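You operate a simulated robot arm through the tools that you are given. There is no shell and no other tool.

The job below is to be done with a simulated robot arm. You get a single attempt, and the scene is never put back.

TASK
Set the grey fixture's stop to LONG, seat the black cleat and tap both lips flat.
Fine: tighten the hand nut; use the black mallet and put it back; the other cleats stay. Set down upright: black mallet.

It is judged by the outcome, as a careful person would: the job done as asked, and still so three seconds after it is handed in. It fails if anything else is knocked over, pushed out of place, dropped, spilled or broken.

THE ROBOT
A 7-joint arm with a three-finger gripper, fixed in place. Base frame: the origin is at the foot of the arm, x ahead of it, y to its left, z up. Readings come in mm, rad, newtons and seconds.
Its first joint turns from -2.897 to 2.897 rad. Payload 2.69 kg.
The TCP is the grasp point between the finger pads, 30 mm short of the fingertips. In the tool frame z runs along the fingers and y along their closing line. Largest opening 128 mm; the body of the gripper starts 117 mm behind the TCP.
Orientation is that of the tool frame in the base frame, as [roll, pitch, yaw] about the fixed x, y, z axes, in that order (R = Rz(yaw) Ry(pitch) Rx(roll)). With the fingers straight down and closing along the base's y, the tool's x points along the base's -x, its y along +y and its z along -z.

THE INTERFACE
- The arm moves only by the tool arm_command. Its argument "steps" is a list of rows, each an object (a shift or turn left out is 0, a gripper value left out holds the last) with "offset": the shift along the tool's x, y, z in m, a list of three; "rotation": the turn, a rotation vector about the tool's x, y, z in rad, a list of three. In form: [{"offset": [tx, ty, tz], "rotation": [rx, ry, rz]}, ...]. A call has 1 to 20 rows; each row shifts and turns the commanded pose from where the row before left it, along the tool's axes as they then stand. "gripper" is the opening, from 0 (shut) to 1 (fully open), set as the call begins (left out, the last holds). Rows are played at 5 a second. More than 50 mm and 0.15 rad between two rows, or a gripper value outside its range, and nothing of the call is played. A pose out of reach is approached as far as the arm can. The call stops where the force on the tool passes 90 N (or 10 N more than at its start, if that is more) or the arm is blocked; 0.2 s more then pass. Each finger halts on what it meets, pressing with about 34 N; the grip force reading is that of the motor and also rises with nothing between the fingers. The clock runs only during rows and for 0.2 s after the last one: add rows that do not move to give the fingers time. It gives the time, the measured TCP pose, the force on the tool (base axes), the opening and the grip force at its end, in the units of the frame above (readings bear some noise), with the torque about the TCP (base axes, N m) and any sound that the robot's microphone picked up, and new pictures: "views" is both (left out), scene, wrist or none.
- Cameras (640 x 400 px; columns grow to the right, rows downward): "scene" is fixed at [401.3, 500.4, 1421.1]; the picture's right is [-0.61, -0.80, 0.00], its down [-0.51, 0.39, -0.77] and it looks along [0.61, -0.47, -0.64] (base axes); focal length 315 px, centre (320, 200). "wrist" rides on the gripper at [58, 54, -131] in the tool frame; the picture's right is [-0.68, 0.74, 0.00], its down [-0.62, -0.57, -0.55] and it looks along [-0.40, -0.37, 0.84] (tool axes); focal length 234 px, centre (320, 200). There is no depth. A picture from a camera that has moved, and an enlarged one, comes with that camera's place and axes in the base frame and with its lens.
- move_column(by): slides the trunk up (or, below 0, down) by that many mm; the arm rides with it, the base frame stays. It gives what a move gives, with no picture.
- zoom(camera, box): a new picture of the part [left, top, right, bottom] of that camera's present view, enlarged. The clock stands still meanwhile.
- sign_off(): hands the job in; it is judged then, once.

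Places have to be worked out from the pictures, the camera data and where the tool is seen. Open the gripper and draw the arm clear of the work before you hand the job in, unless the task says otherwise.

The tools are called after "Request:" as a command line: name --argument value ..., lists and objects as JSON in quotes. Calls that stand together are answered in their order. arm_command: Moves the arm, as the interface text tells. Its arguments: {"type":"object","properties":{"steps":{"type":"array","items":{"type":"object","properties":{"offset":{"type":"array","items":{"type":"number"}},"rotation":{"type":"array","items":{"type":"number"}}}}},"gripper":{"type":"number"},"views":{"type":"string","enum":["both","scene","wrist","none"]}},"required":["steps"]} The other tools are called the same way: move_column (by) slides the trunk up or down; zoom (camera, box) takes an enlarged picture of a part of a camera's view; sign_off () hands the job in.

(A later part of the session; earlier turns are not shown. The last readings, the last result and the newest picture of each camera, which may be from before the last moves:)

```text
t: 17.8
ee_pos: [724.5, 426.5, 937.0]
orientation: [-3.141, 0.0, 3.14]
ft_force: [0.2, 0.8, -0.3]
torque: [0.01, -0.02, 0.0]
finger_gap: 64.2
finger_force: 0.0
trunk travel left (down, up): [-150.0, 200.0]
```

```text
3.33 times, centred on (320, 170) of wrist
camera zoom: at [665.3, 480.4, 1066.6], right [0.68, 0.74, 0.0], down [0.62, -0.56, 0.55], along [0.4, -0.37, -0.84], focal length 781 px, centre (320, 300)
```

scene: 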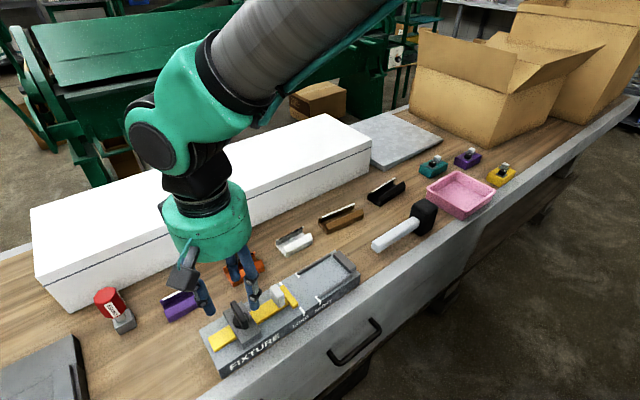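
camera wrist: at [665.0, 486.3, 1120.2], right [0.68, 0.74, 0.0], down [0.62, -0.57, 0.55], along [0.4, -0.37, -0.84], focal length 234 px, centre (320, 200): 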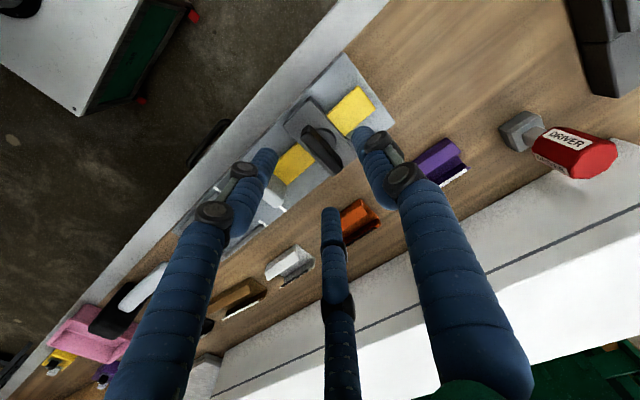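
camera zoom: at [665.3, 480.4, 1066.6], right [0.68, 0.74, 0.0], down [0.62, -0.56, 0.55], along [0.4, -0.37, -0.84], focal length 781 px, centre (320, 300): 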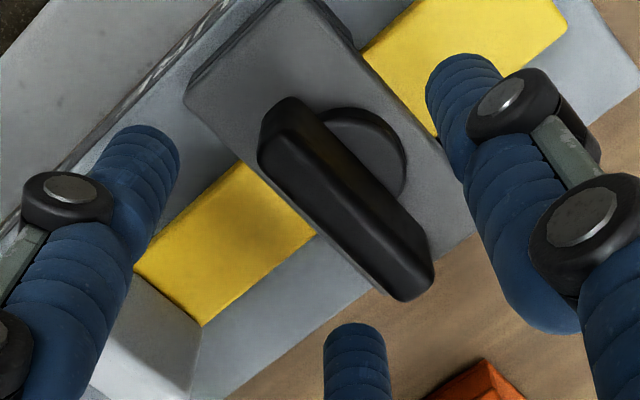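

The wing is framed between the fingers, centred at about (724, 434.5). I'll close on it and read the gap and torque.

Request:
arm_command --steps '[{"offset": [0, 0.001, 0]}, {"offset": [0, 0, 0]}, {"offset": [0, 0, 0]}, {"offset": [0, 0, 0]}]' --gripper 0 --views "none"

Request:
zoom --camera "scene" --box '[200, 270, 290, 350]'

Request:
zoom --camera "wrist" --box '[260, 110, 400, 220]'

```text
t: 18.8
ee_pos: [725.1, 425.6, 936.5]
orientation: [-3.141, -0.001, -3.141]
ft_force: [7.4, -22.3, -0.3]
torque: [-0.57, -0.38, -0.1]
finger_gap: 20.6
finger_force: 45.2
trunk travel left (down, up): [-150.0, 200.0]
```

```text
5.00 times, centred on (245, 310) of scene
camera zoom: at [401.3, 500.4, 1421.1], right [-0.61, -0.8, 0.0], down [-0.51, 0.39, -0.77], along [0.61, -0.47, -0.64], focal length 1574 px, centre (695, -350)
```

zoom: 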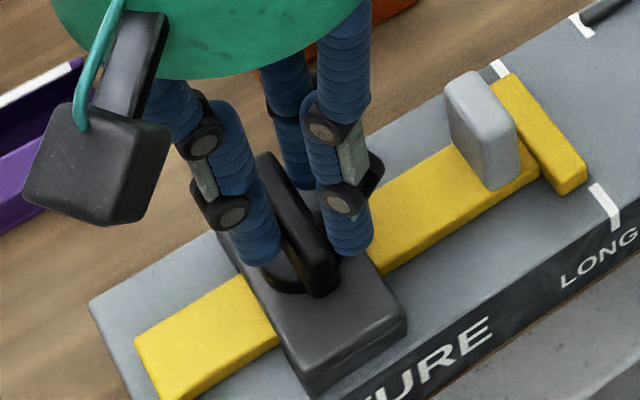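

```text
3.64 times, centred on (330, 165) of wrist
camera zoom: at [665.7, 479.8, 1066.1], right [0.68, 0.74, 0.0], down [0.62, -0.57, 0.55], along [0.4, -0.37, -0.84], focal length 852 px, centre (284, 327)
```

zoom: 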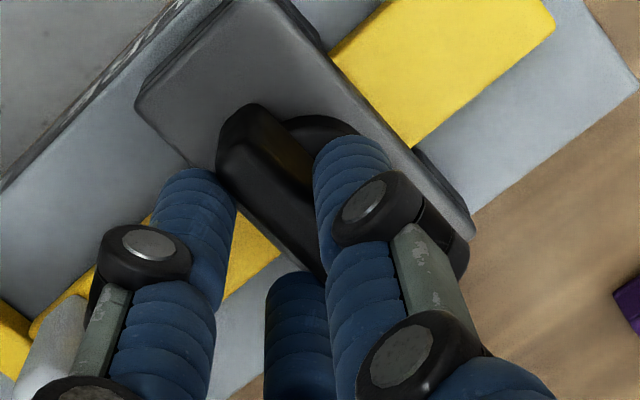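

I have the wing gripped: gap 20.6 mm means it is about 8.5 mm thick. The side load of -22 N in y shows I'm about 1.9 mm off in y, so I'll relieve that and then turn a small amount clockwise (seen from above) to feel the torque.

Request:
arm_command --steps '[{"offset": [-0.0004, -0.0019, 0]}, {"offset": [0, 0, 0]}]' --gripper 0 --views "none"

Request:
arm_command --steps '[{"offset": [0.0006, 3e-05, 0], "rotation": [0, 0, 0.1]}, {"offset": [0, 0, 0]}]' --gripper 0 --views "none"

```text
t: 19.4
ee_pos: [725.2, 425.4, 936.5]
orientation: [-3.141, -0.001, -3.141]
ft_force: [2.7, -12.6, -2.0]
torque: [-0.31, -0.09, -0.07]
finger_gap: 20.5
finger_force: 45.2
trunk travel left (down, up): [-150.0, 200.0]
```

```text
t: 20.0
ee_pos: [725.0, 426.2, 935.9]
orientation: [-3.14, 0.001, 3.044]
ft_force: [0.6, -6.2, -5.3]
torque: [-0.11, 0.09, -0.03]
finger_gap: 20.4
finger_force: 45.1
trunk travel left (down, up): [-150.0, 200.0]
```

The turn went with almost no torque, so the nut is loose in this direction. I'll keep turning clockwise around the nut axis in small steps, watching torque and sound.

Request:
arm_command --steps '[{"offset": [0.0008, 6e-05, 0], "rotation": [0, 0, 0.13]}, {"offset": [0.0008, 6e-05, 0], "rotation": [0, 0, 0.13]}, {"offset": [0, 0, 0]}]' --gripper 0 --views "none"

Request:
zoom --camera "scene" --box '[200, 270, 320, 350]'

Request:
zoom --camera "wrist" --box '[220, 80, 400, 220]'

```text
t: 20.8
ee_pos: [724.3, 428.0, 936.5]
orientation: [3.142, 0.001, 2.781]
ft_force: [-0.3, 11.3, -3.6]
torque: [0.55, 0.64, 0.06]
finger_gap: 20.5
finger_force: 45.4
trunk travel left (down, up): [-150.0, 200.0]
```

```text
5.00 times, centred on (260, 310) of scene
camera zoom: at [401.3, 500.4, 1421.1], right [-0.61, -0.8, 0.0], down [-0.51, 0.39, -0.77], along [0.61, -0.47, -0.64], focal length 1574 px, centre (620, -350)
```

zoom: 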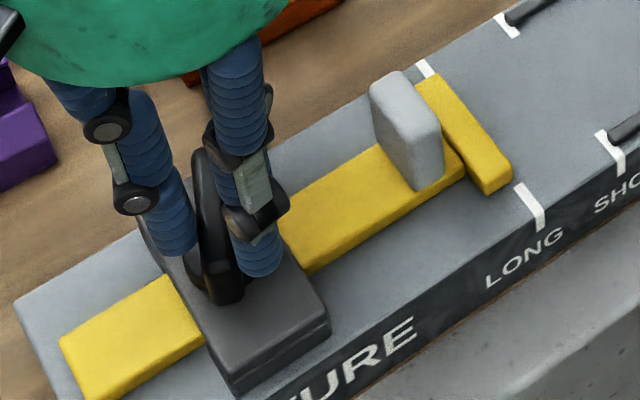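

```text
2.86 times, centred on (310, 150) of wrist
camera zoom: at [686.8, 498.9, 1066.1], right [0.89, 0.45, 0.0], down [0.38, -0.75, 0.55], along [0.25, -0.49, -0.84], focal length 669 px, centre (349, 343)
```

zoom: 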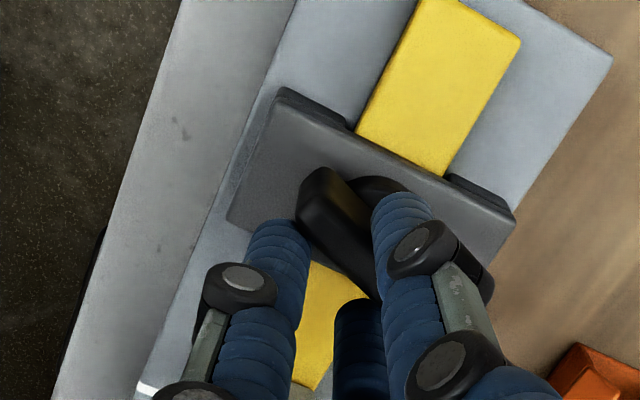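

The wing is turning with the hand. There is about 11 N side load in +y, so the axis is a few mm further along +x than I assumed. I'll null that and continue with a corrected centre.

Request:
arm_command --steps '[{"offset": [0.0006, 0.0015, 0]}, {"offset": [0.00073, 0.00083, 0], "rotation": [0, 0, 0.13]}, {"offset": [0.00073, 0.00083, 0], "rotation": [0, 0, 0.13]}, {"offset": [0, 0, 0]}]' --gripper 0 --views "none"

```text
t: 21.8
ee_pos: [723.0, 430.3, 935.7]
orientation: [3.14, 0.0, 2.52]
ft_force: [-1.5, -6.5, 5.4]
torque: [-0.21, -0.13, -0.04]
finger_gap: 20.3
finger_force: 45.2
trunk travel left (down, up): [-150.0, 200.0]
```

Loads are small, so the corrected centre works. Continuing clockwise.

Request:
arm_command --steps '[{"offset": [0.00075, 0.0006, 0], "rotation": [0, 0, 0.13]}, {"offset": [0.00075, 0.0006, 0], "rotation": [0, 0, 0.13]}, {"offset": [0.00075, 0.0006, 0], "rotation": [0, 0, 0.13]}, {"offset": [0, 0, 0]}]' --gripper 0 --views "none"

Request:
zoom --camera "scene" --box '[200, 270, 320, 350]'

```text
t: 22.8
ee_pos: [724.0, 431.6, 936.4]
orientation: [-3.141, 0.001, 2.131]
ft_force: [6.5, -13.9, 7.1]
torque: [-0.7, -0.47, -0.08]
finger_gap: 20.7
finger_force: 45.6
trunk travel left (down, up): [-150.0, 200.0]
```

```text
5.00 times, centred on (260, 310) of scene
camera zoom: at [401.3, 500.4, 1421.1], right [-0.61, -0.8, 0.0], down [-0.51, 0.39, -0.77], along [0.61, -0.47, -0.64], focal length 1574 px, centre (620, -350)
```

zoom: 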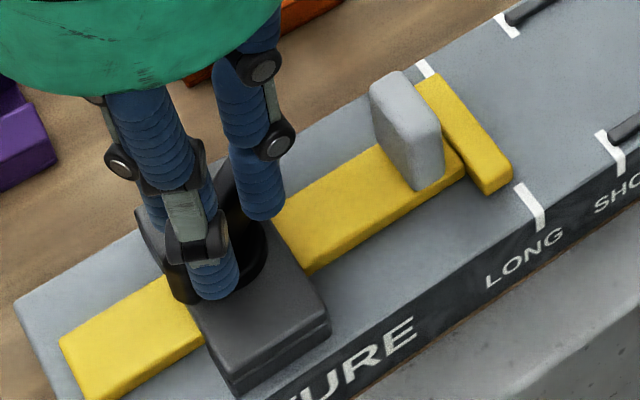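

The stop hasn't moved and the nut still turns freely after about 58°. I'll null the side load and continue.

Request:
arm_command --steps '[{"offset": [-0.0012, -0.0002, 0]}, {"offset": [0.0005, 0.0007, 0], "rotation": [0, 0, 0.13]}, {"offset": [0.0005, 0.0007, 0], "rotation": [0, 0, 0.13]}, {"offset": [0.0005, 0.0007, 0], "rotation": [0, 0, 0.13]}, {"offset": [0, 0, 0]}]' --gripper 0 --views "none"

```text
t: 24.0
ee_pos: [724.6, 435.2, 935.7]
orientation: [3.139, 0.0, 1.741]
ft_force: [6.0, 6.7, 4.6]
torque: [0.51, -0.13, 0.07]
finger_gap: 20.6
finger_force: 44.9
trunk travel left (down, up): [-150.0, 200.0]
```

Still free at about 80°. I'll keep turning clockwise and watch for resistance.

Request:
arm_command --steps '[{"offset": [0.0005, 0.0006, 0]}, {"offset": [0.0005, 0.0007, 0], "rotation": [0, 0, 0.13]}, {"offset": [0.0005, 0.0007, 0], "rotation": [0, 0, 0.13]}, {"offset": [0.0005, 0.0007, 0], "rotation": [0, 0, 0.13]}, {"offset": [0, 0, 0]}]' --gripper 0 --views "both"

Request:
zoom --camera "scene" --box '[200, 270, 320, 350]'

Request:
zoom --camera "wrist" --box '[220, 80, 420, 220]'

```text
t: 25.2
ee_pos: [723.9, 433.7, 936.3]
orientation: [-3.139, 0.003, 1.355]
ft_force: [-24.8, -7.1, 13.5]
torque: [-0.59, 0.5, 2.87]
finger_gap: 24.1
finger_force: 44.5
trunk travel left (down, up): [-150.0, 200.0]
camera wrist: at [788.4, 481.3, 1065.9], right [0.57, -0.82, 0.0], down [-0.68, -0.48, 0.55], along [-0.45, -0.32, -0.83], focal length 234 px, centre (320, 200)
```

scene: 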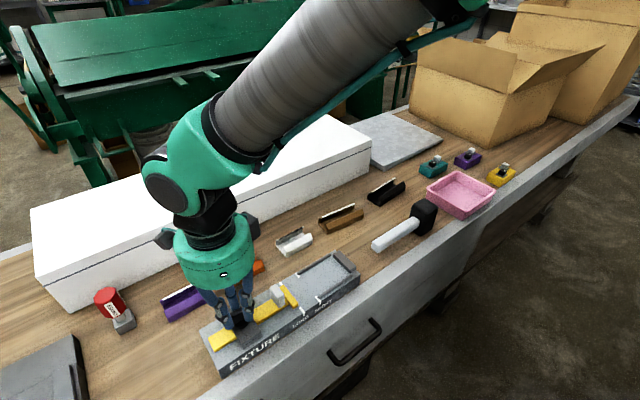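
wrist: 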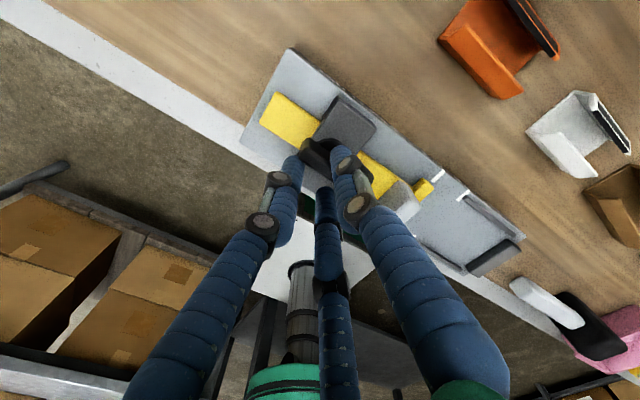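

```text
5.00 times, centred on (260, 310) of scene
camera zoom: at [401.3, 500.4, 1421.1], right [-0.61, -0.8, 0.0], down [-0.51, 0.39, -0.77], along [0.61, -0.47, -0.64], focal length 1574 px, centre (620, -350)
```

zoom: 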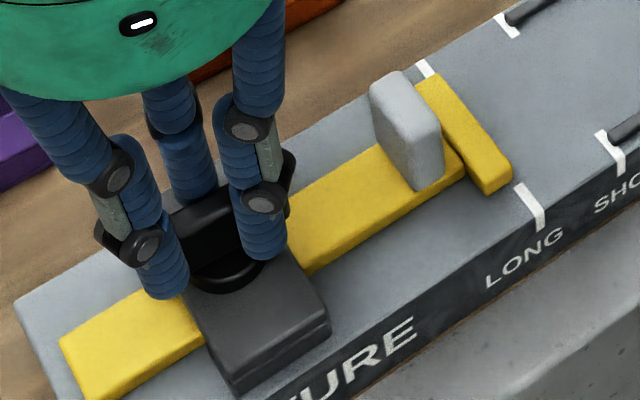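

```text
2.86 times, centred on (320, 150) of wrist
camera zoom: at [788.4, 481.3, 1065.9], right [0.57, -0.82, 0.0], down [-0.68, -0.48, 0.55], along [-0.45, -0.32, -0.83], focal length 669 px, centre (320, 343)
```

zoom: 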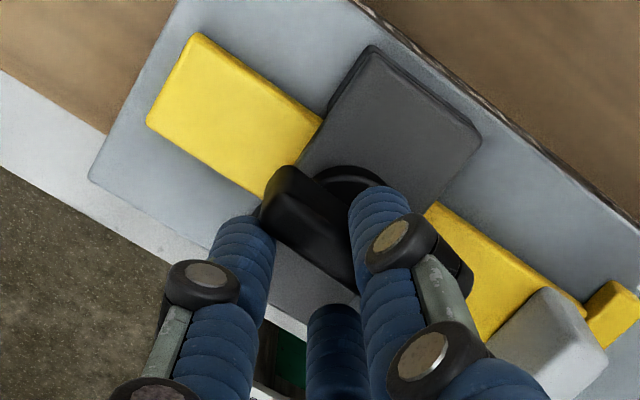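

Torque jumped to 2.9 N·m and the fingers are being pried, so the nut has tightened at about 90°, with its wing now along the slider. I'll ease off slightly, open, and lift away.

Request:
arm_command --steps '[{"offset": [-0.0005, -0.0007, 0], "rotation": [0, 0, -0.13]}, {"offset": [0, 0, 0]}]' --gripper 0 --views "none"

Request:
arm_command --steps '[{"offset": [0, 0, 0]}, {"offset": [0, 0, 0]}, {"offset": [0, 0, -0.03]}, {"offset": [0, 0, -0.04]}, {"offset": [0, 0, 0]}]' --gripper 0.5 --views "both"

Request:
zoom --camera "scene" --box '[200, 270, 320, 350]'

```text
t: 25.8
ee_pos: [724.3, 436.8, 935.7]
orientation: [-3.141, -0.001, 1.482]
ft_force: [-20.9, -0.8, 4.1]
torque: [-0.04, 0.46, 0.96]
finger_gap: 21.9
finger_force: 44.7
trunk travel left (down, up): [-150.0, 200.0]
```

```text
t: 27.0
ee_pos: [724.5, 434.7, 1007.5]
orientation: [3.141, -0.001, 1.481]
ft_force: [-0.9, 0.0, 0.9]
torque: [0.01, -0.05, 0.03]
finger_gap: 64.1
finger_force: 0.1
trunk travel left (down, up): [-150.0, 200.0]
camera wrist: at [783.0, 488.7, 1136.7], right [0.67, -0.74, 0.0], down [-0.62, -0.56, 0.55], along [-0.41, -0.37, -0.84], focal length 234 px, centre (320, 200)
```

scene: 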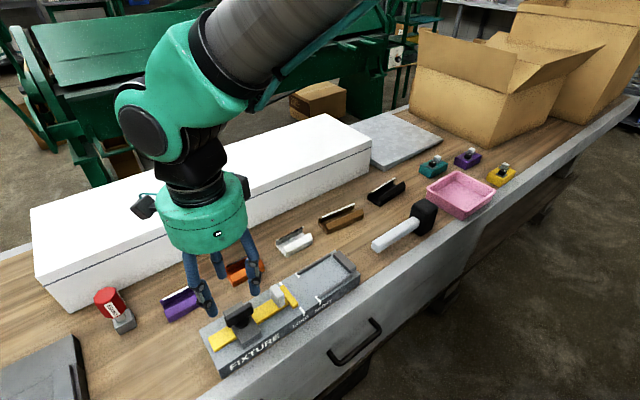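
wrist: 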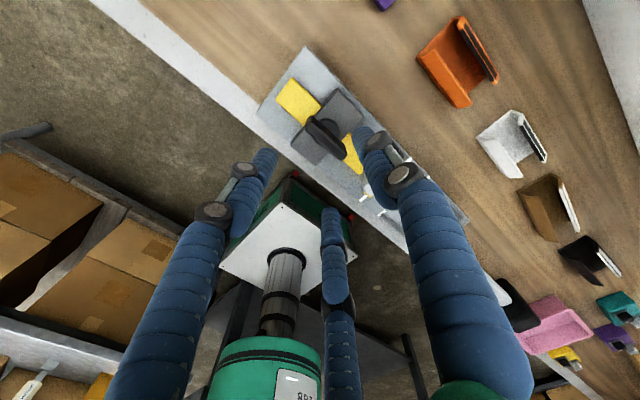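

```text
5.00 times, centred on (260, 310) of scene
camera zoom: at [401.3, 500.4, 1421.1], right [-0.61, -0.8, 0.0], down [-0.51, 0.39, -0.77], along [0.61, -0.47, -0.64], focal length 1574 px, centre (620, -350)
```

zoom: 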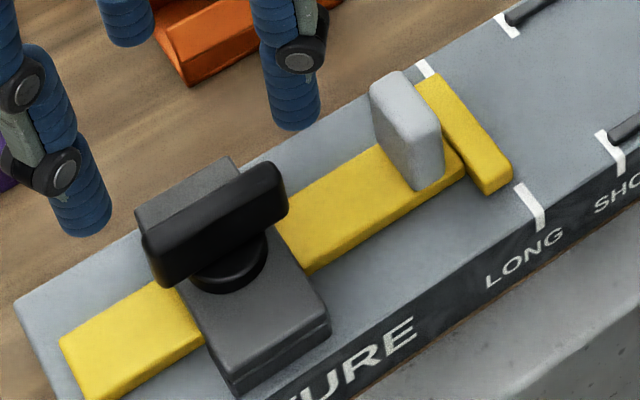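

The nut is tight with its wing parallel to the slider, and the stop is still on LONG. The hand now has its thumb toward +x, which suits gripping the cleat across its width. I'll travel above the black cleat, aligning to its slight yaw.

Request:
arm_command --steps '[{"offset": [0, 0, 0], "rotation": [0, 0, -0.143]}, {"offset": [-0.0461, 0.0087, 0]}, {"offset": [-0.0461, 0.0087, 0]}, {"offset": [-0.0461, 0.0087, 0]}, {"offset": [-0.0461, 0.0087, 0]}, {"offset": [-0.0461, 0.0087, 0]}, {"offset": [-0.0461, 0.0087, 0]}, {"offset": [-0.0461, 0.0087, 0]}, {"offset": [-0.0461, 0.0087, 0]}, {"offset": [-0.0461, 0.0087, 0]}, {"offset": [-0.0461, 0.0087, 0]}, {"offset": [-0.0461, 0.0087, 0]}, {"offset": [-0.0461, 0.0087, 0]}, {"offset": [0, 0, 0]}, {"offset": [0, 0, 0]}]' --gripper 0.9 --views "both"

Request:
zoom --camera "wrist" --box '[230, 120, 410, 250]'

Request:
zoom --camera "scene" --box '[350, 150, 430, 215]'

```text
t: 30.2
ee_pos: [862.4, -110.0, 1006.4]
orientation: [3.141, -0.002, 1.626]
ft_force: [-0.8, 0.0, 0.4]
torque: [-0.03, -0.01, 0.01]
finger_gap: 115.3
finger_force: 0.0
trunk travel left (down, up): [-150.0, 200.0]
camera wrist: at [912.1, -48.6, 1136.4], right [0.77, -0.64, 0.0], down [-0.53, -0.65, 0.55], along [-0.35, -0.42, -0.84], focal length 234 px, centre (320, 200)
```

scene: 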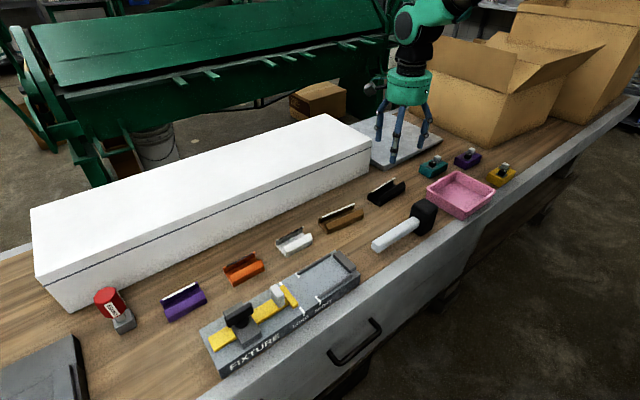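
wrist: 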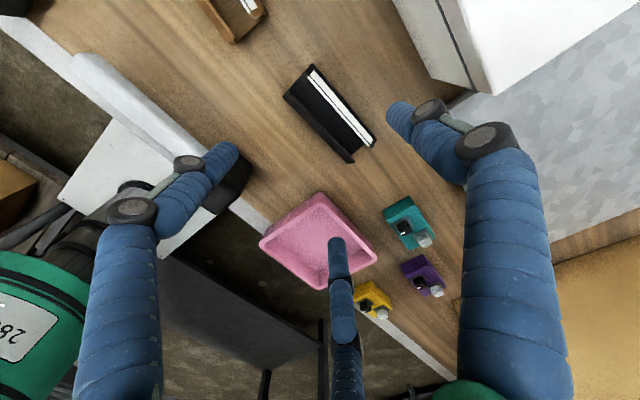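

```text
3.08 times, centred on (320, 185) of wrist
camera zoom: at [912.1, -48.6, 1136.4], right [0.77, -0.64, 0.0], down [-0.53, -0.65, 0.55], along [-0.35, -0.42, -0.84], focal length 720 px, centre (320, 246)
```

zoom: 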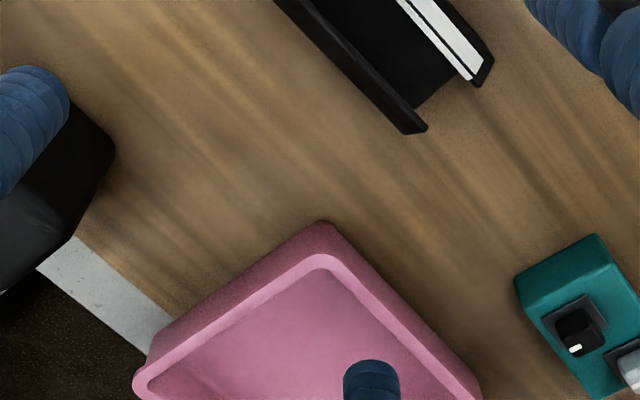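

```text
6.15 times, centred on (390, 182) of scene
camera zoom: at [401.3, 500.4, 1421.1], right [-0.61, -0.8, 0.0], down [-0.51, 0.39, -0.77], along [0.61, -0.47, -0.64], focal length 1937 px, centre (-111, 308)
```

zoom: 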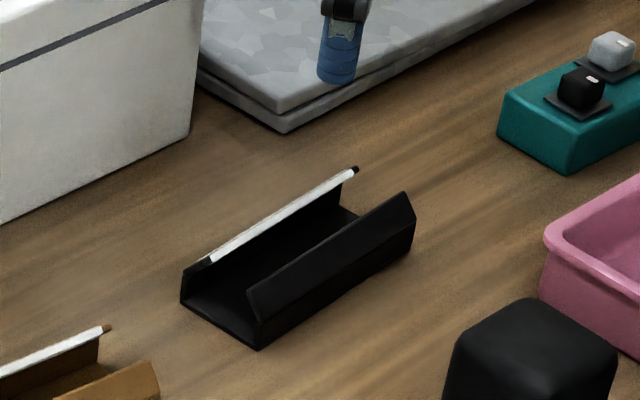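

The cleat is in view; I'll zoom in on it for exact corners.

Request:
zoom --camera "wrist" --box '[260, 50, 400, 180]'

```text
3.08 times, centred on (330, 115) of wrist
camera zoom: at [912.1, -48.6, 1136.4], right [0.77, -0.64, 0.0], down [-0.53, -0.65, 0.55], along [-0.35, -0.42, -0.84], focal length 720 px, centre (289, 462)
```

zoom: 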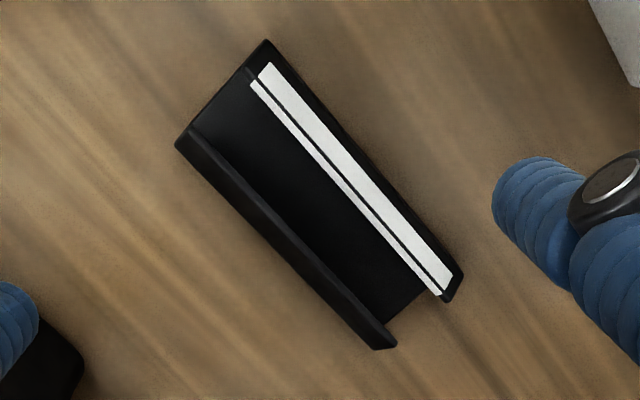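

The cleat centre is at about (871.7, -114.5) with a yaw of about +4°. I'll centre the hand with the cleat offset 12.6 mm toward the thumb and descend partway around it.

Request:
arm_command --steps '[{"offset": [-0.0052, -0.0036, 0], "rotation": [0, 0, -0.015]}, {"offset": [0, 0, 0.04]}, {"offset": [0, 0, 0.04]}, {"offset": [0, 0, 0.02]}, {"offset": [0, 0, 0]}, {"offset": [0, 0, 0]}]' --gripper 0.95 --views "both"

Request:
zoom --camera "scene" --box '[345, 140, 435, 215]'

Request:
zoom --camera "wrist" --box '[210, 100, 430, 260]'

```text
t: 31.6
ee_pos: [855.6, -115.0, 905.9]
orientation: [-3.141, 0.002, 1.64]
ft_force: [0.0, -0.4, 0.5]
torque: [0.01, -0.03, -0.01]
finger_gap: 121.5
finger_force: 0.0
trunk travel left (down, up): [-150.0, 200.0]
camera wrist: at [904.5, -53.6, 1035.0], right [0.78, -0.62, 0.0], down [-0.52, -0.65, 0.55], along [-0.34, -0.43, -0.84], focal length 234 px, centre (320, 200)
```

scene: 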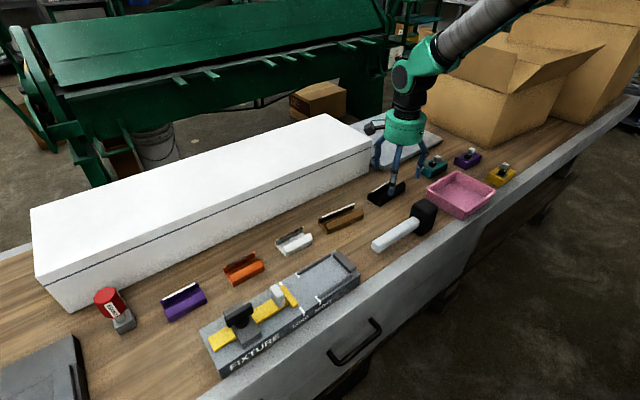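
wrist: 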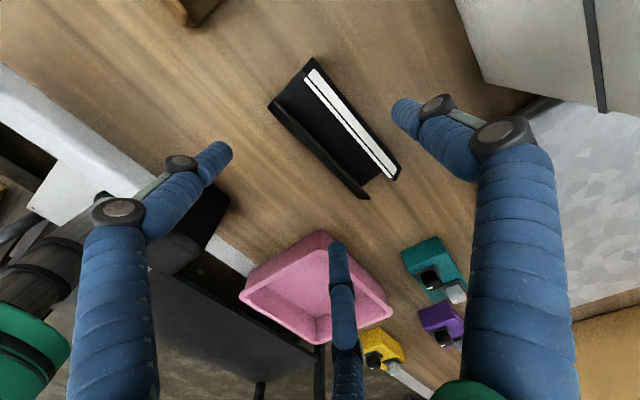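

```text
5.33 times, centred on (390, 178) of scene
camera zoom: at [401.3, 500.4, 1421.1], right [-0.61, -0.8, 0.0], down [-0.51, 0.39, -0.77], along [0.61, -0.47, -0.64], focal length 1678 px, centre (-53, 320)
```

zoom: 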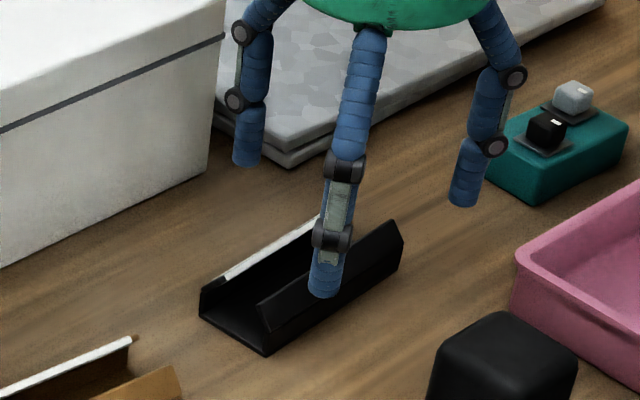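

```text
2.50 times, centred on (320, 180) of wrist
camera zoom: at [904.5, -53.6, 1035.0], right [0.78, -0.62, 0.0], down [-0.52, -0.65, 0.55], along [-0.34, -0.43, -0.84], focal length 585 px, centre (320, 250)
```

zoom: 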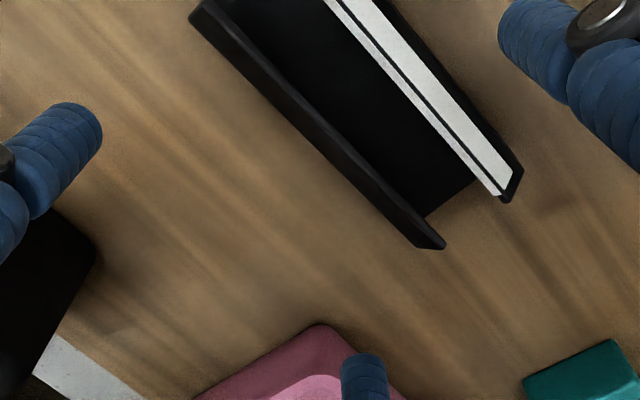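

The fingers straddle the cleat correctly; I just need about 4 mm more in +x. I'll lower in small steps to find bench contact with the fingertips.

Request:
arm_command --steps '[{"offset": [0, 0.004, 0.015]}, {"offset": [0, 0, 0.015]}, {"offset": [0, 0, 0.006]}, {"offset": [0, 0, 0]}]' --gripper 0.95 --views "none"

Request:
zoom --camera "scene" --box '[345, 140, 435, 215]'

Request:
zoom --camera "wrist" --box '[210, 60, 430, 220]'

```text
t: 32.6
ee_pos: [860.2, -115.8, 869.7]
orientation: [-3.141, 0.002, 1.641]
ft_force: [-0.4, 1.0, 0.4]
torque: [0.02, 0.0, -0.01]
finger_gap: 121.8
finger_force: 0.1
trunk travel left (down, up): [-150.0, 200.0]
```

```text
5.33 times, centred on (390, 178) of scene
camera zoom: at [401.3, 500.4, 1421.1], right [-0.61, -0.8, 0.0], down [-0.51, 0.39, -0.77], along [0.61, -0.47, -0.64], focal length 1678 px, centre (-53, 320)
```

zoom: 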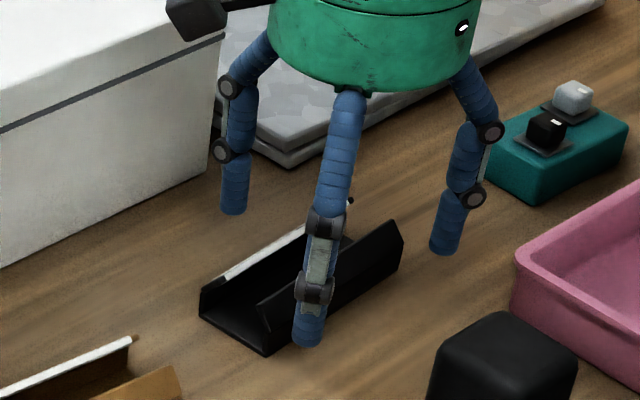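

```text
2.50 times, centred on (320, 140) of wrist
camera zoom: at [909.4, -53.4, 999.0], right [0.78, -0.62, 0.0], down [-0.52, -0.65, 0.55], along [-0.34, -0.43, -0.84], focal length 585 px, centre (320, 350)
```

zoom: 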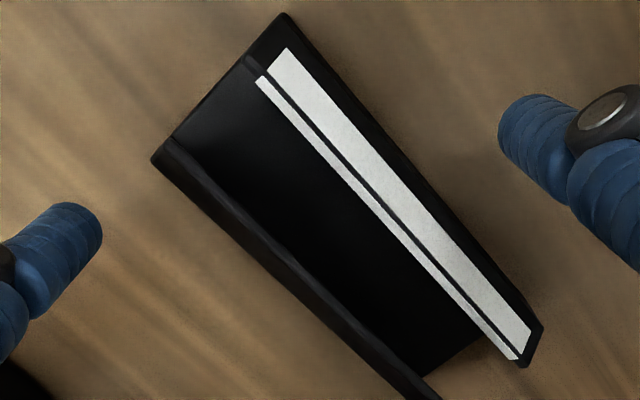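

Clear so far. I'll continue down slowly.

Request:
arm_command --steps '[{"offset": [0, 0, 0.005]}, {"offset": [0, 0, 0.005]}, {"offset": [0, 0, 0]}]' --gripper 0.95 --views "none"

Request:
arm_command --steps '[{"offset": [0, 0, 0.003]}, {"offset": [0, 0, 0]}]' --gripper 0.95 --views "none"

Request:
arm_command --steps '[{"offset": [0, 0, 0.003]}, {"offset": [0, 0, 0]}]' --gripper 0.95 --views "none"

```text
t: 33.4
ee_pos: [860.2, -116.5, 858.8]
orientation: [3.14, 0.0, 1.641]
ft_force: [0.5, -0.8, 0.0]
torque: [0.0, 0.01, 0.0]
finger_gap: 121.7
finger_force: 0.0
trunk travel left (down, up): [-150.0, 200.0]
```

```text
t: 34.0
ee_pos: [861.9, -115.6, 856.8]
orientation: [-3.141, 0.0, 1.64]
ft_force: [-0.3, 0.5, -1.1]
torque: [0.01, -0.02, 0.01]
finger_gap: 121.7
finger_force: 0.1
trunk travel left (down, up): [-150.0, 200.0]
```

```text
t: 34.6
ee_pos: [860.7, -115.8, 853.6]
orientation: [-3.142, 0.001, 1.64]
ft_force: [-0.7, -0.1, -0.4]
torque: [-0.03, 0.01, 0.0]
finger_gap: 121.4
finger_force: 0.1
trunk travel left (down, up): [-150.0, 200.0]
```

No contact yet at TCP 853.6, so I'll continue in 2 mm steps.

Request:
arm_command --steps '[{"offset": [0, 0, 0.002]}, {"offset": [0, 0, 0]}]' --gripper 0.95 --views "none"

Request:
arm_command --steps '[{"offset": [0, 0, 0.002]}, {"offset": [0, 0, 0]}]' --gripper 0.95 --views "none"

```text
t: 35.2
ee_pos: [860.3, -116.1, 852.0]
orientation: [-3.141, 0.001, 1.64]
ft_force: [0.3, 0.2, -0.5]
torque: [-0.01, 0.01, 0.03]
finger_gap: 121.7
finger_force: 0.2
trunk travel left (down, up): [-150.0, 200.0]
```

```text
t: 35.8
ee_pos: [860.8, -115.4, 849.6]
orientation: [3.14, 0.001, 1.641]
ft_force: [-0.2, -0.6, -0.1]
torque: [-0.01, -0.01, 0.03]
finger_gap: 121.2
finger_force: 0.1
trunk travel left (down, up): [-150.0, 200.0]
```

Still no contact at TCP 849.6. A quick look at the tips.

Request:
zoom --camera "scene" --box '[365, 155, 425, 210]'

Request:
arm_command --steps '[{"offset": [0, 0, 0.0015]}, {"offset": [0, 0, 0]}]' --gripper 0.95 --views "none"

```text
7.27 times, centred on (395, 182) of scene
camera zoom: at [401.3, 500.4, 1421.1], right [-0.61, -0.8, 0.0], down [-0.51, 0.39, -0.77], along [0.61, -0.47, -0.64], focal length 2289 px, centre (-226, 327)
```

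zoom: 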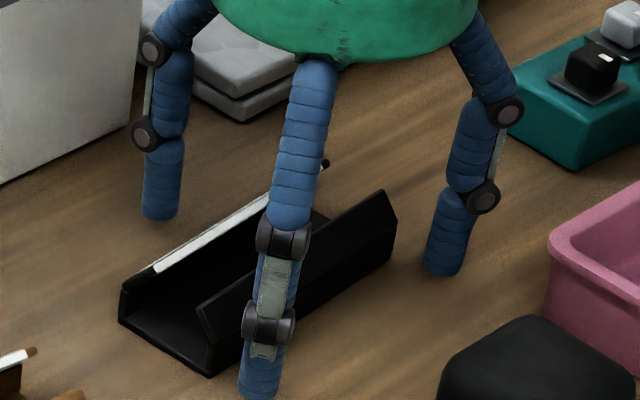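

```text
t: 36.4
ee_pos: [860.4, -115.7, 849.3]
orientation: [-3.141, -0.001, 1.641]
ft_force: [-0.1, 0.9, -0.3]
torque: [-0.01, 0.01, 0.02]
finger_gap: 121.5
finger_force: 0.0
trunk travel left (down, up): [-150.0, 200.0]
```

No contact yet. I'll continue in 1.5–2 mm steps.

Request:
arm_command --steps '[{"offset": [0, 0, 0.0015]}, {"offset": [0, 0, 0]}]' --gripper 0.95 --views "none"

Request:
arm_command --steps '[{"offset": [0, 0, 0.0015]}, {"offset": [0, 0, 0]}]' --gripper 0.95 --views "none"

```text
t: 37.0
ee_pos: [860.3, -116.1, 847.2]
orientation: [-3.141, 0.0, 1.642]
ft_force: [-1.6, -0.4, 0.0]
torque: [0.0, 0.01, 0.01]
finger_gap: 121.9
finger_force: 0.1
trunk travel left (down, up): [-150.0, 200.0]
```

```text
t: 37.6
ee_pos: [860.2, -114.9, 846.1]
orientation: [-3.141, 0.001, 1.639]
ft_force: [-0.2, 0.3, -0.5]
torque: [0.0, 0.03, 0.01]
finger_gap: 121.7
finger_force: 0.1
trunk travel left (down, up): [-150.0, 200.0]
```

No contact at TCP 846 even though the bench is near 819. The fingertips probably swing up when wide open and reach lower as they close. I'll raise 20 mm, partly close around the cleat without touching it, and probe again at that opening.

Request:
arm_command --steps '[{"offset": [0, 0, -0.02]}, {"offset": [0, 0, 0]}]' --gripper 0.95 --views "none"

Request:
arm_command --steps '[{"offset": [0, 0.001, 0]}, {"offset": [0, 0, 0]}, {"offset": [0, 0, 0]}]' --gripper 0.68 --views "none"

Request:
zoom --camera "scene" --box '[365, 155, 425, 210]'

Request:
zoom --camera "wrist" --box '[210, 60, 430, 220]'

```text
t: 38.2
ee_pos: [860.2, -116.1, 865.2]
orientation: [-3.141, -0.001, 1.64]
ft_force: [-0.3, 1.0, 1.1]
torque: [0.04, -0.02, -0.03]
finger_gap: 121.6
finger_force: 0.0
trunk travel left (down, up): [-150.0, 200.0]
```

```text
t: 39.0
ee_pos: [860.2, -115.4, 865.7]
orientation: [-3.14, 0.001, 1.641]
ft_force: [0.7, -0.2, 1.0]
torque: [-0.02, 0.01, -0.01]
finger_gap: 87.0
finger_force: 0.1
trunk travel left (down, up): [-150.0, 200.0]
```

```text
7.27 times, centred on (395, 182) of scene
camera zoom: at [401.3, 500.4, 1421.1], right [-0.61, -0.8, 0.0], down [-0.51, 0.39, -0.77], along [0.61, -0.47, -0.64], focal length 2289 px, centre (-226, 327)
```

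zoom: 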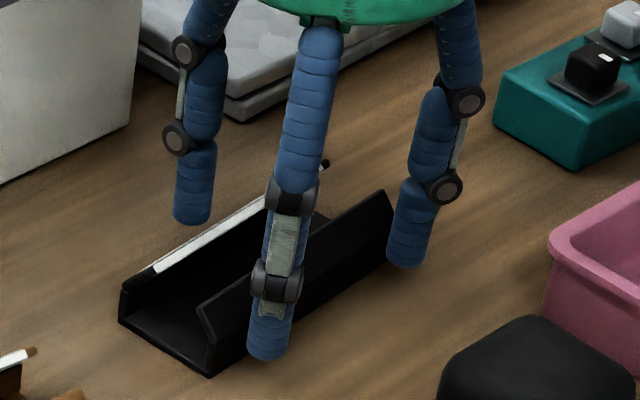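

```text
2.50 times, centred on (320, 140) of wrist
camera zoom: at [910.1, -53.1, 995.2], right [0.78, -0.62, 0.0], down [-0.52, -0.65, 0.55], along [-0.34, -0.43, -0.84], focal length 585 px, centre (320, 350)
```

zoom: 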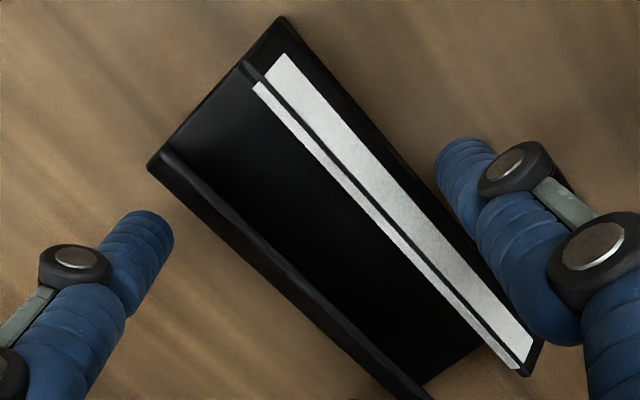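

At this opening the tips sit about 33 mm below the TCP. I'll probe the bench in small steps.

Request:
arm_command --steps '[{"offset": [0, 0, 0.005]}, {"offset": [0, 0, 0.005]}, {"offset": [0, 0, 0]}]' --gripper 0.68 --views "none"

Request:
arm_command --steps '[{"offset": [0, 0, 0.002]}, {"offset": [0, 0, 0]}]' --gripper 0.68 --views "none"

Request:
arm_command --steps '[{"offset": [0, 0, 0.002]}, {"offset": [0, 0, 0]}]' --gripper 0.68 --views "none"

Request:
arm_command --steps '[{"offset": [0, 0, 0.002]}, {"offset": [0, 0, 0]}]' --gripper 0.68 --views "none"

```text
t: 39.8
ee_pos: [862.4, -114.5, 855.0]
orientation: [3.141, -0.001, 1.641]
ft_force: [-0.3, -0.2, -0.1]
torque: [0.01, 0.01, 0.01]
finger_gap: 87.2
finger_force: 0.1
trunk travel left (down, up): [-150.0, 200.0]
```

```text
t: 40.4
ee_pos: [861.9, -116.0, 853.8]
orientation: [-3.141, -0.001, 1.64]
ft_force: [-0.1, -0.4, -0.1]
torque: [0.0, 0.0, -0.04]
finger_gap: 87.0
finger_force: 0.0
trunk travel left (down, up): [-150.0, 200.0]
```

```text
t: 41.0
ee_pos: [860.5, -114.8, 851.5]
orientation: [-3.141, 0.0, 1.639]
ft_force: [0.0, 0.3, -0.1]
torque: [0.0, 0.03, -0.01]
finger_gap: 86.9
finger_force: 0.1
trunk travel left (down, up): [-150.0, 200.0]
```

```text
t: 41.6
ee_pos: [861.8, -116.2, 849.0]
orientation: [-3.14, 0.001, 1.641]
ft_force: [0.7, 0.3, -0.2]
torque: [0.01, 0.01, -0.02]
finger_gap: 86.8
finger_force: 0.1
trunk travel left (down, up): [-150.0, 200.0]
```

Still free at 849. I'll continue carefully.

Request:
arm_command --steps '[{"offset": [0, 0, 0.0015]}, {"offset": [0, 0, 0]}]' --gripper 0.68 --views "none"

Request:
arm_command --steps '[{"offset": [0, 0, 0.0015]}, {"offset": [0, 0, 0]}]' --gripper 0.68 --views "none"

Request:
arm_command --steps '[{"offset": [0, 0, 0.0015]}, {"offset": [0, 0, 0]}]' --gripper 0.68 --views "none"

Request:
zoom --camera "scene" --box '[365, 155, 425, 210]'

```text
t: 42.2
ee_pos: [861.0, -116.4, 848.5]
orientation: [3.141, 0.0, 1.642]
ft_force: [-0.2, 1.1, 0.6]
torque: [0.04, 0.04, -0.01]
finger_gap: 86.9
finger_force: 0.1
trunk travel left (down, up): [-150.0, 200.0]
```

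```text
t: 42.8
ee_pos: [862.3, -116.2, 846.9]
orientation: [3.141, 0.0, 1.642]
ft_force: [-1.1, 0.8, 0.2]
torque: [0.03, -0.02, -0.03]
finger_gap: 86.8
finger_force: 0.0
trunk travel left (down, up): [-150.0, 200.0]
```

```text
t: 43.4
ee_pos: [860.8, -117.0, 845.1]
orientation: [3.141, 0.0, 1.64]
ft_force: [-4.3, 0.0, 12.8]
torque: [0.26, 0.5, 0.06]
finger_gap: 88.4
finger_force: 1.4
trunk travel left (down, up): [-150.0, 200.0]
```

```text
7.27 times, centred on (395, 182) of scene
camera zoom: at [401.3, 500.4, 1421.1], right [-0.61, -0.8, 0.0], down [-0.51, 0.39, -0.77], along [0.61, -0.47, -0.64], focal length 2289 px, centre (-226, 327)
```

zoom: 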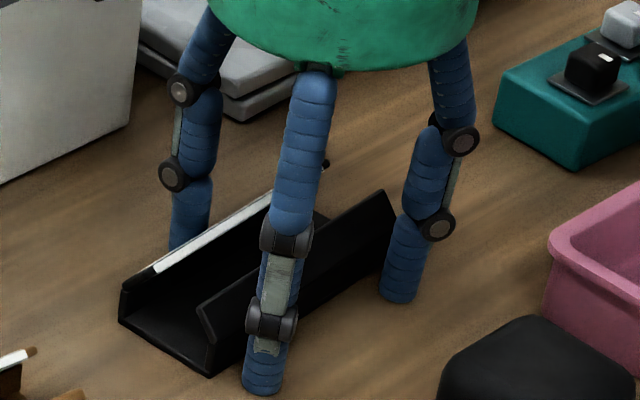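

Bench contact is at TCP z≈845.5 for this opening. I'll raise 9.5 mm so the tips sit about 9 mm above the bench, level with the lower walls, and close on the cleat.

Request:
arm_command --steps '[{"offset": [0, 0.001, -0.0095]}, {"offset": [0, 0, 0]}]' --gripper 0.68 --views "none"

Request:
arm_command --steps '[{"offset": [0, 0, 0]}, {"offset": [0, 0, 0]}, {"offset": [0, 0, 0]}, {"offset": [0, 0, 0]}]' --gripper 0.4 --views "none"

Request:
zoom --camera "scene" --box '[365, 155, 425, 210]'

Request:
zoom --camera "wrist" --box '[210, 60, 430, 220]'

```text
t: 44.0
ee_pos: [861.9, -115.7, 854.9]
orientation: [3.141, 0.001, 1.64]
ft_force: [0.1, -0.9, 0.7]
torque: [0.0, -0.01, -0.02]
finger_gap: 87.0
finger_force: 0.0
trunk travel left (down, up): [-150.0, 200.0]
```

```text
t: 45.0
ee_pos: [861.6, -115.4, 853.8]
orientation: [3.141, -0.001, 1.641]
ft_force: [0.3, 0.0, 2.6]
torque: [-0.22, -0.07, 0.07]
finger_gap: 71.4
finger_force: 34.4
trunk travel left (down, up): [-150.0, 200.0]
```

```text
7.27 times, centred on (395, 182) of scene
camera zoom: at [401.3, 500.4, 1421.1], right [-0.61, -0.8, 0.0], down [-0.51, 0.39, -0.77], along [0.61, -0.47, -0.64], focal length 2289 px, centre (-226, 327)
```

zoom: 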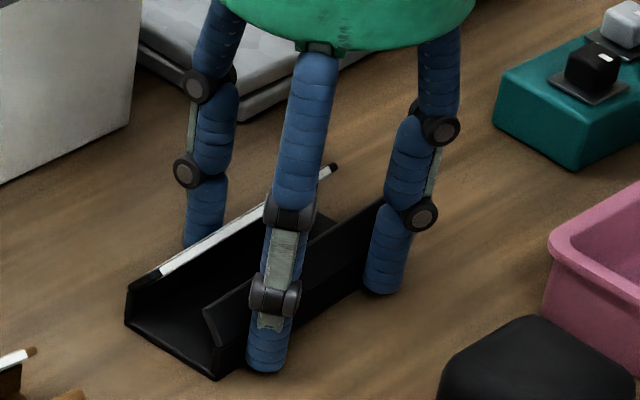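

```text
2.50 times, centred on (320, 140) of wrist
camera zoom: at [910.6, -53.5, 984.3], right [0.78, -0.62, 0.0], down [-0.52, -0.65, 0.55], along [-0.34, -0.43, -0.84], focal length 585 px, centre (320, 350)
```

zoom: 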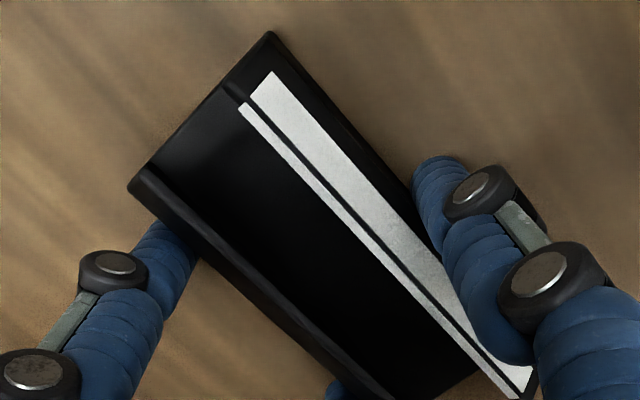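

The cleat is gripped: gap 71.4 mm corresponds to about 46.7 mm width. I'll lift a little and check that it comes up level.

Request:
arm_command --steps '[{"offset": [0, 0, -0.01]}, {"offset": [0, 0, -0.02]}, {"offset": [0, 0, 0]}]' --gripper 0.4 --views "none"

Request:
zoom --camera "scene" --box '[355, 145, 435, 210]'

Request:
zoom --camera "wrist" --box '[210, 60, 430, 220]'

```text
t: 45.8
ee_pos: [862.8, -115.6, 884.0]
orientation: [-3.141, 0.001, 1.642]
ft_force: [0.6, 0.2, 0.4]
torque: [0.0, -0.02, -0.01]
finger_gap: 51.0
finger_force: 0.2
trunk travel left (down, up): [-150.0, 200.0]
```

```text
6.15 times, centred on (395, 178) of scene
camera zoom: at [401.3, 500.4, 1421.1], right [-0.61, -0.8, 0.0], down [-0.51, 0.39, -0.77], along [0.61, -0.47, -0.64], focal length 1937 px, centre (-142, 338)
```

zoom: 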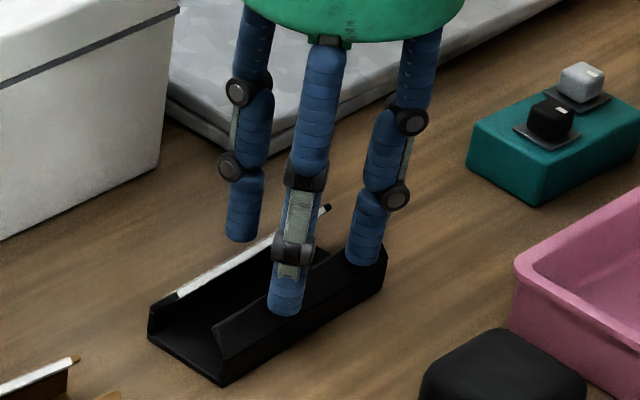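

```text
2.50 times, centred on (320, 140) of wrist
camera zoom: at [910.5, -52.4, 1014.8], right [0.78, -0.62, 0.0], down [-0.52, -0.65, 0.55], along [-0.34, -0.43, -0.84], focal length 585 px, centre (320, 350)
```

zoom: 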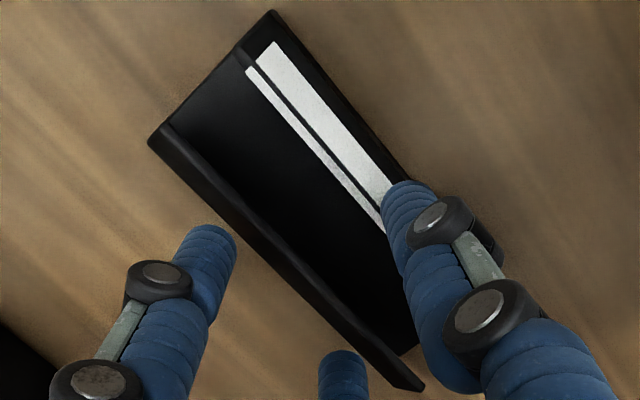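

The fingers slipped up off the cleat and it stayed on the bench, so the contact was too high, near the leaning lips. I'll check the cleat's state and profile closely.

Request:
arm_command --steps '[{"offset": [0, 0, -0.03]}, {"offset": [0, 0, -0.03]}, {"offset": [0, 0, 0]}]' --gripper 0.95 --views "none"

Request:
zoom --camera "scene" --box '[360, 165, 410, 205]'

Request:
zoom --camera "wrist" --box '[250, 60, 410, 200]'

```text
t: 46.6
ee_pos: [860.8, -114.0, 943.9]
orientation: [3.141, -0.001, 1.641]
ft_force: [-1.3, -1.1, 0.8]
torque: [-0.01, -0.04, -0.01]
finger_gap: 121.2
finger_force: 0.0
trunk travel left (down, up): [-150.0, 200.0]
```

```text
10.00 times, centred on (385, 185) of scene
camera zoom: at [401.3, 500.4, 1421.1], right [-0.61, -0.8, 0.0], down [-0.51, 0.39, -0.77], along [0.61, -0.47, -0.64], focal length 3147 px, centre (-330, 350)
```

zoom: 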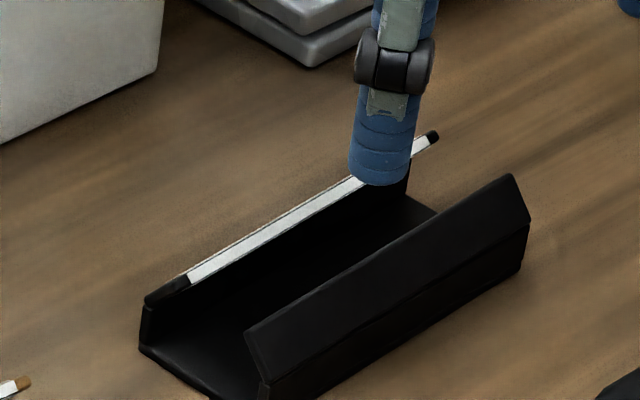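

```text
2.86 times, centred on (330, 130) of wrist
camera zoom: at [910.0, -51.8, 1074.1], right [0.78, -0.62, 0.0], down [-0.52, -0.65, 0.55], along [-0.34, -0.43, -0.84], focal length 669 px, centre (291, 400)
```

zoom: 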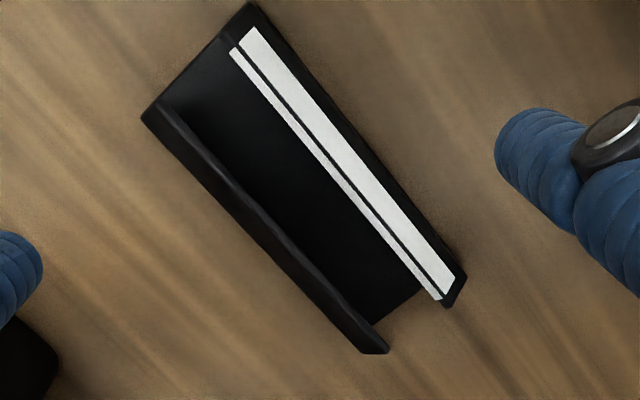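

The lips are unharmed and the cleat is still centred, lying at about (871.5, -114.5). The rounded fingertips probably touched too close to the hinge, so I'll go lower, with the tips about 1–2 mm above the bench, and grip harder.

Request:
arm_command --steps '[{"offset": [0, -0.0015, 0.03]}, {"offset": [0, 0, 0.03]}, {"offset": [0, 0, 0.02]}, {"offset": [0, 0, 0.01]}, {"offset": [0, 0, 0.005]}, {"offset": [0, 0, 0]}]' --gripper 0.78 --views "none"

Request:
zoom --camera "wrist" --box '[210, 60, 430, 220]'

```text
t: 48.0
ee_pos: [860.2, -116.4, 849.3]
orientation: [-3.141, 0.0, 1.64]
ft_force: [0.8, 0.6, 0.6]
torque: [-0.02, 0.02, -0.03]
finger_gap: 99.9
finger_force: 0.2
trunk travel left (down, up): [-150.0, 200.0]
```

```text
2.50 times, centred on (320, 140) of wrist
camera zoom: at [910.3, -53.9, 978.8], right [0.78, -0.62, 0.0], down [-0.52, -0.65, 0.55], along [-0.34, -0.43, -0.84], focal length 585 px, centre (320, 350)
```

zoom: 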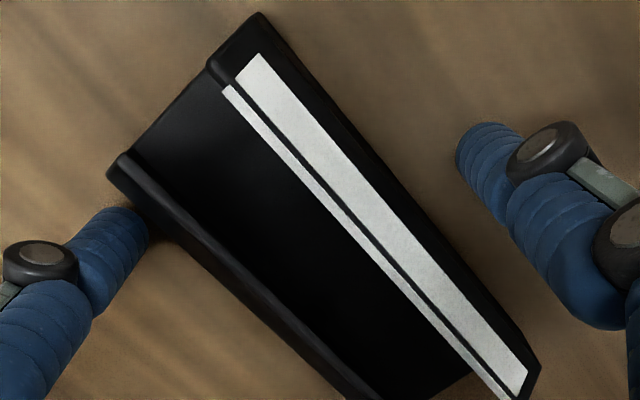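

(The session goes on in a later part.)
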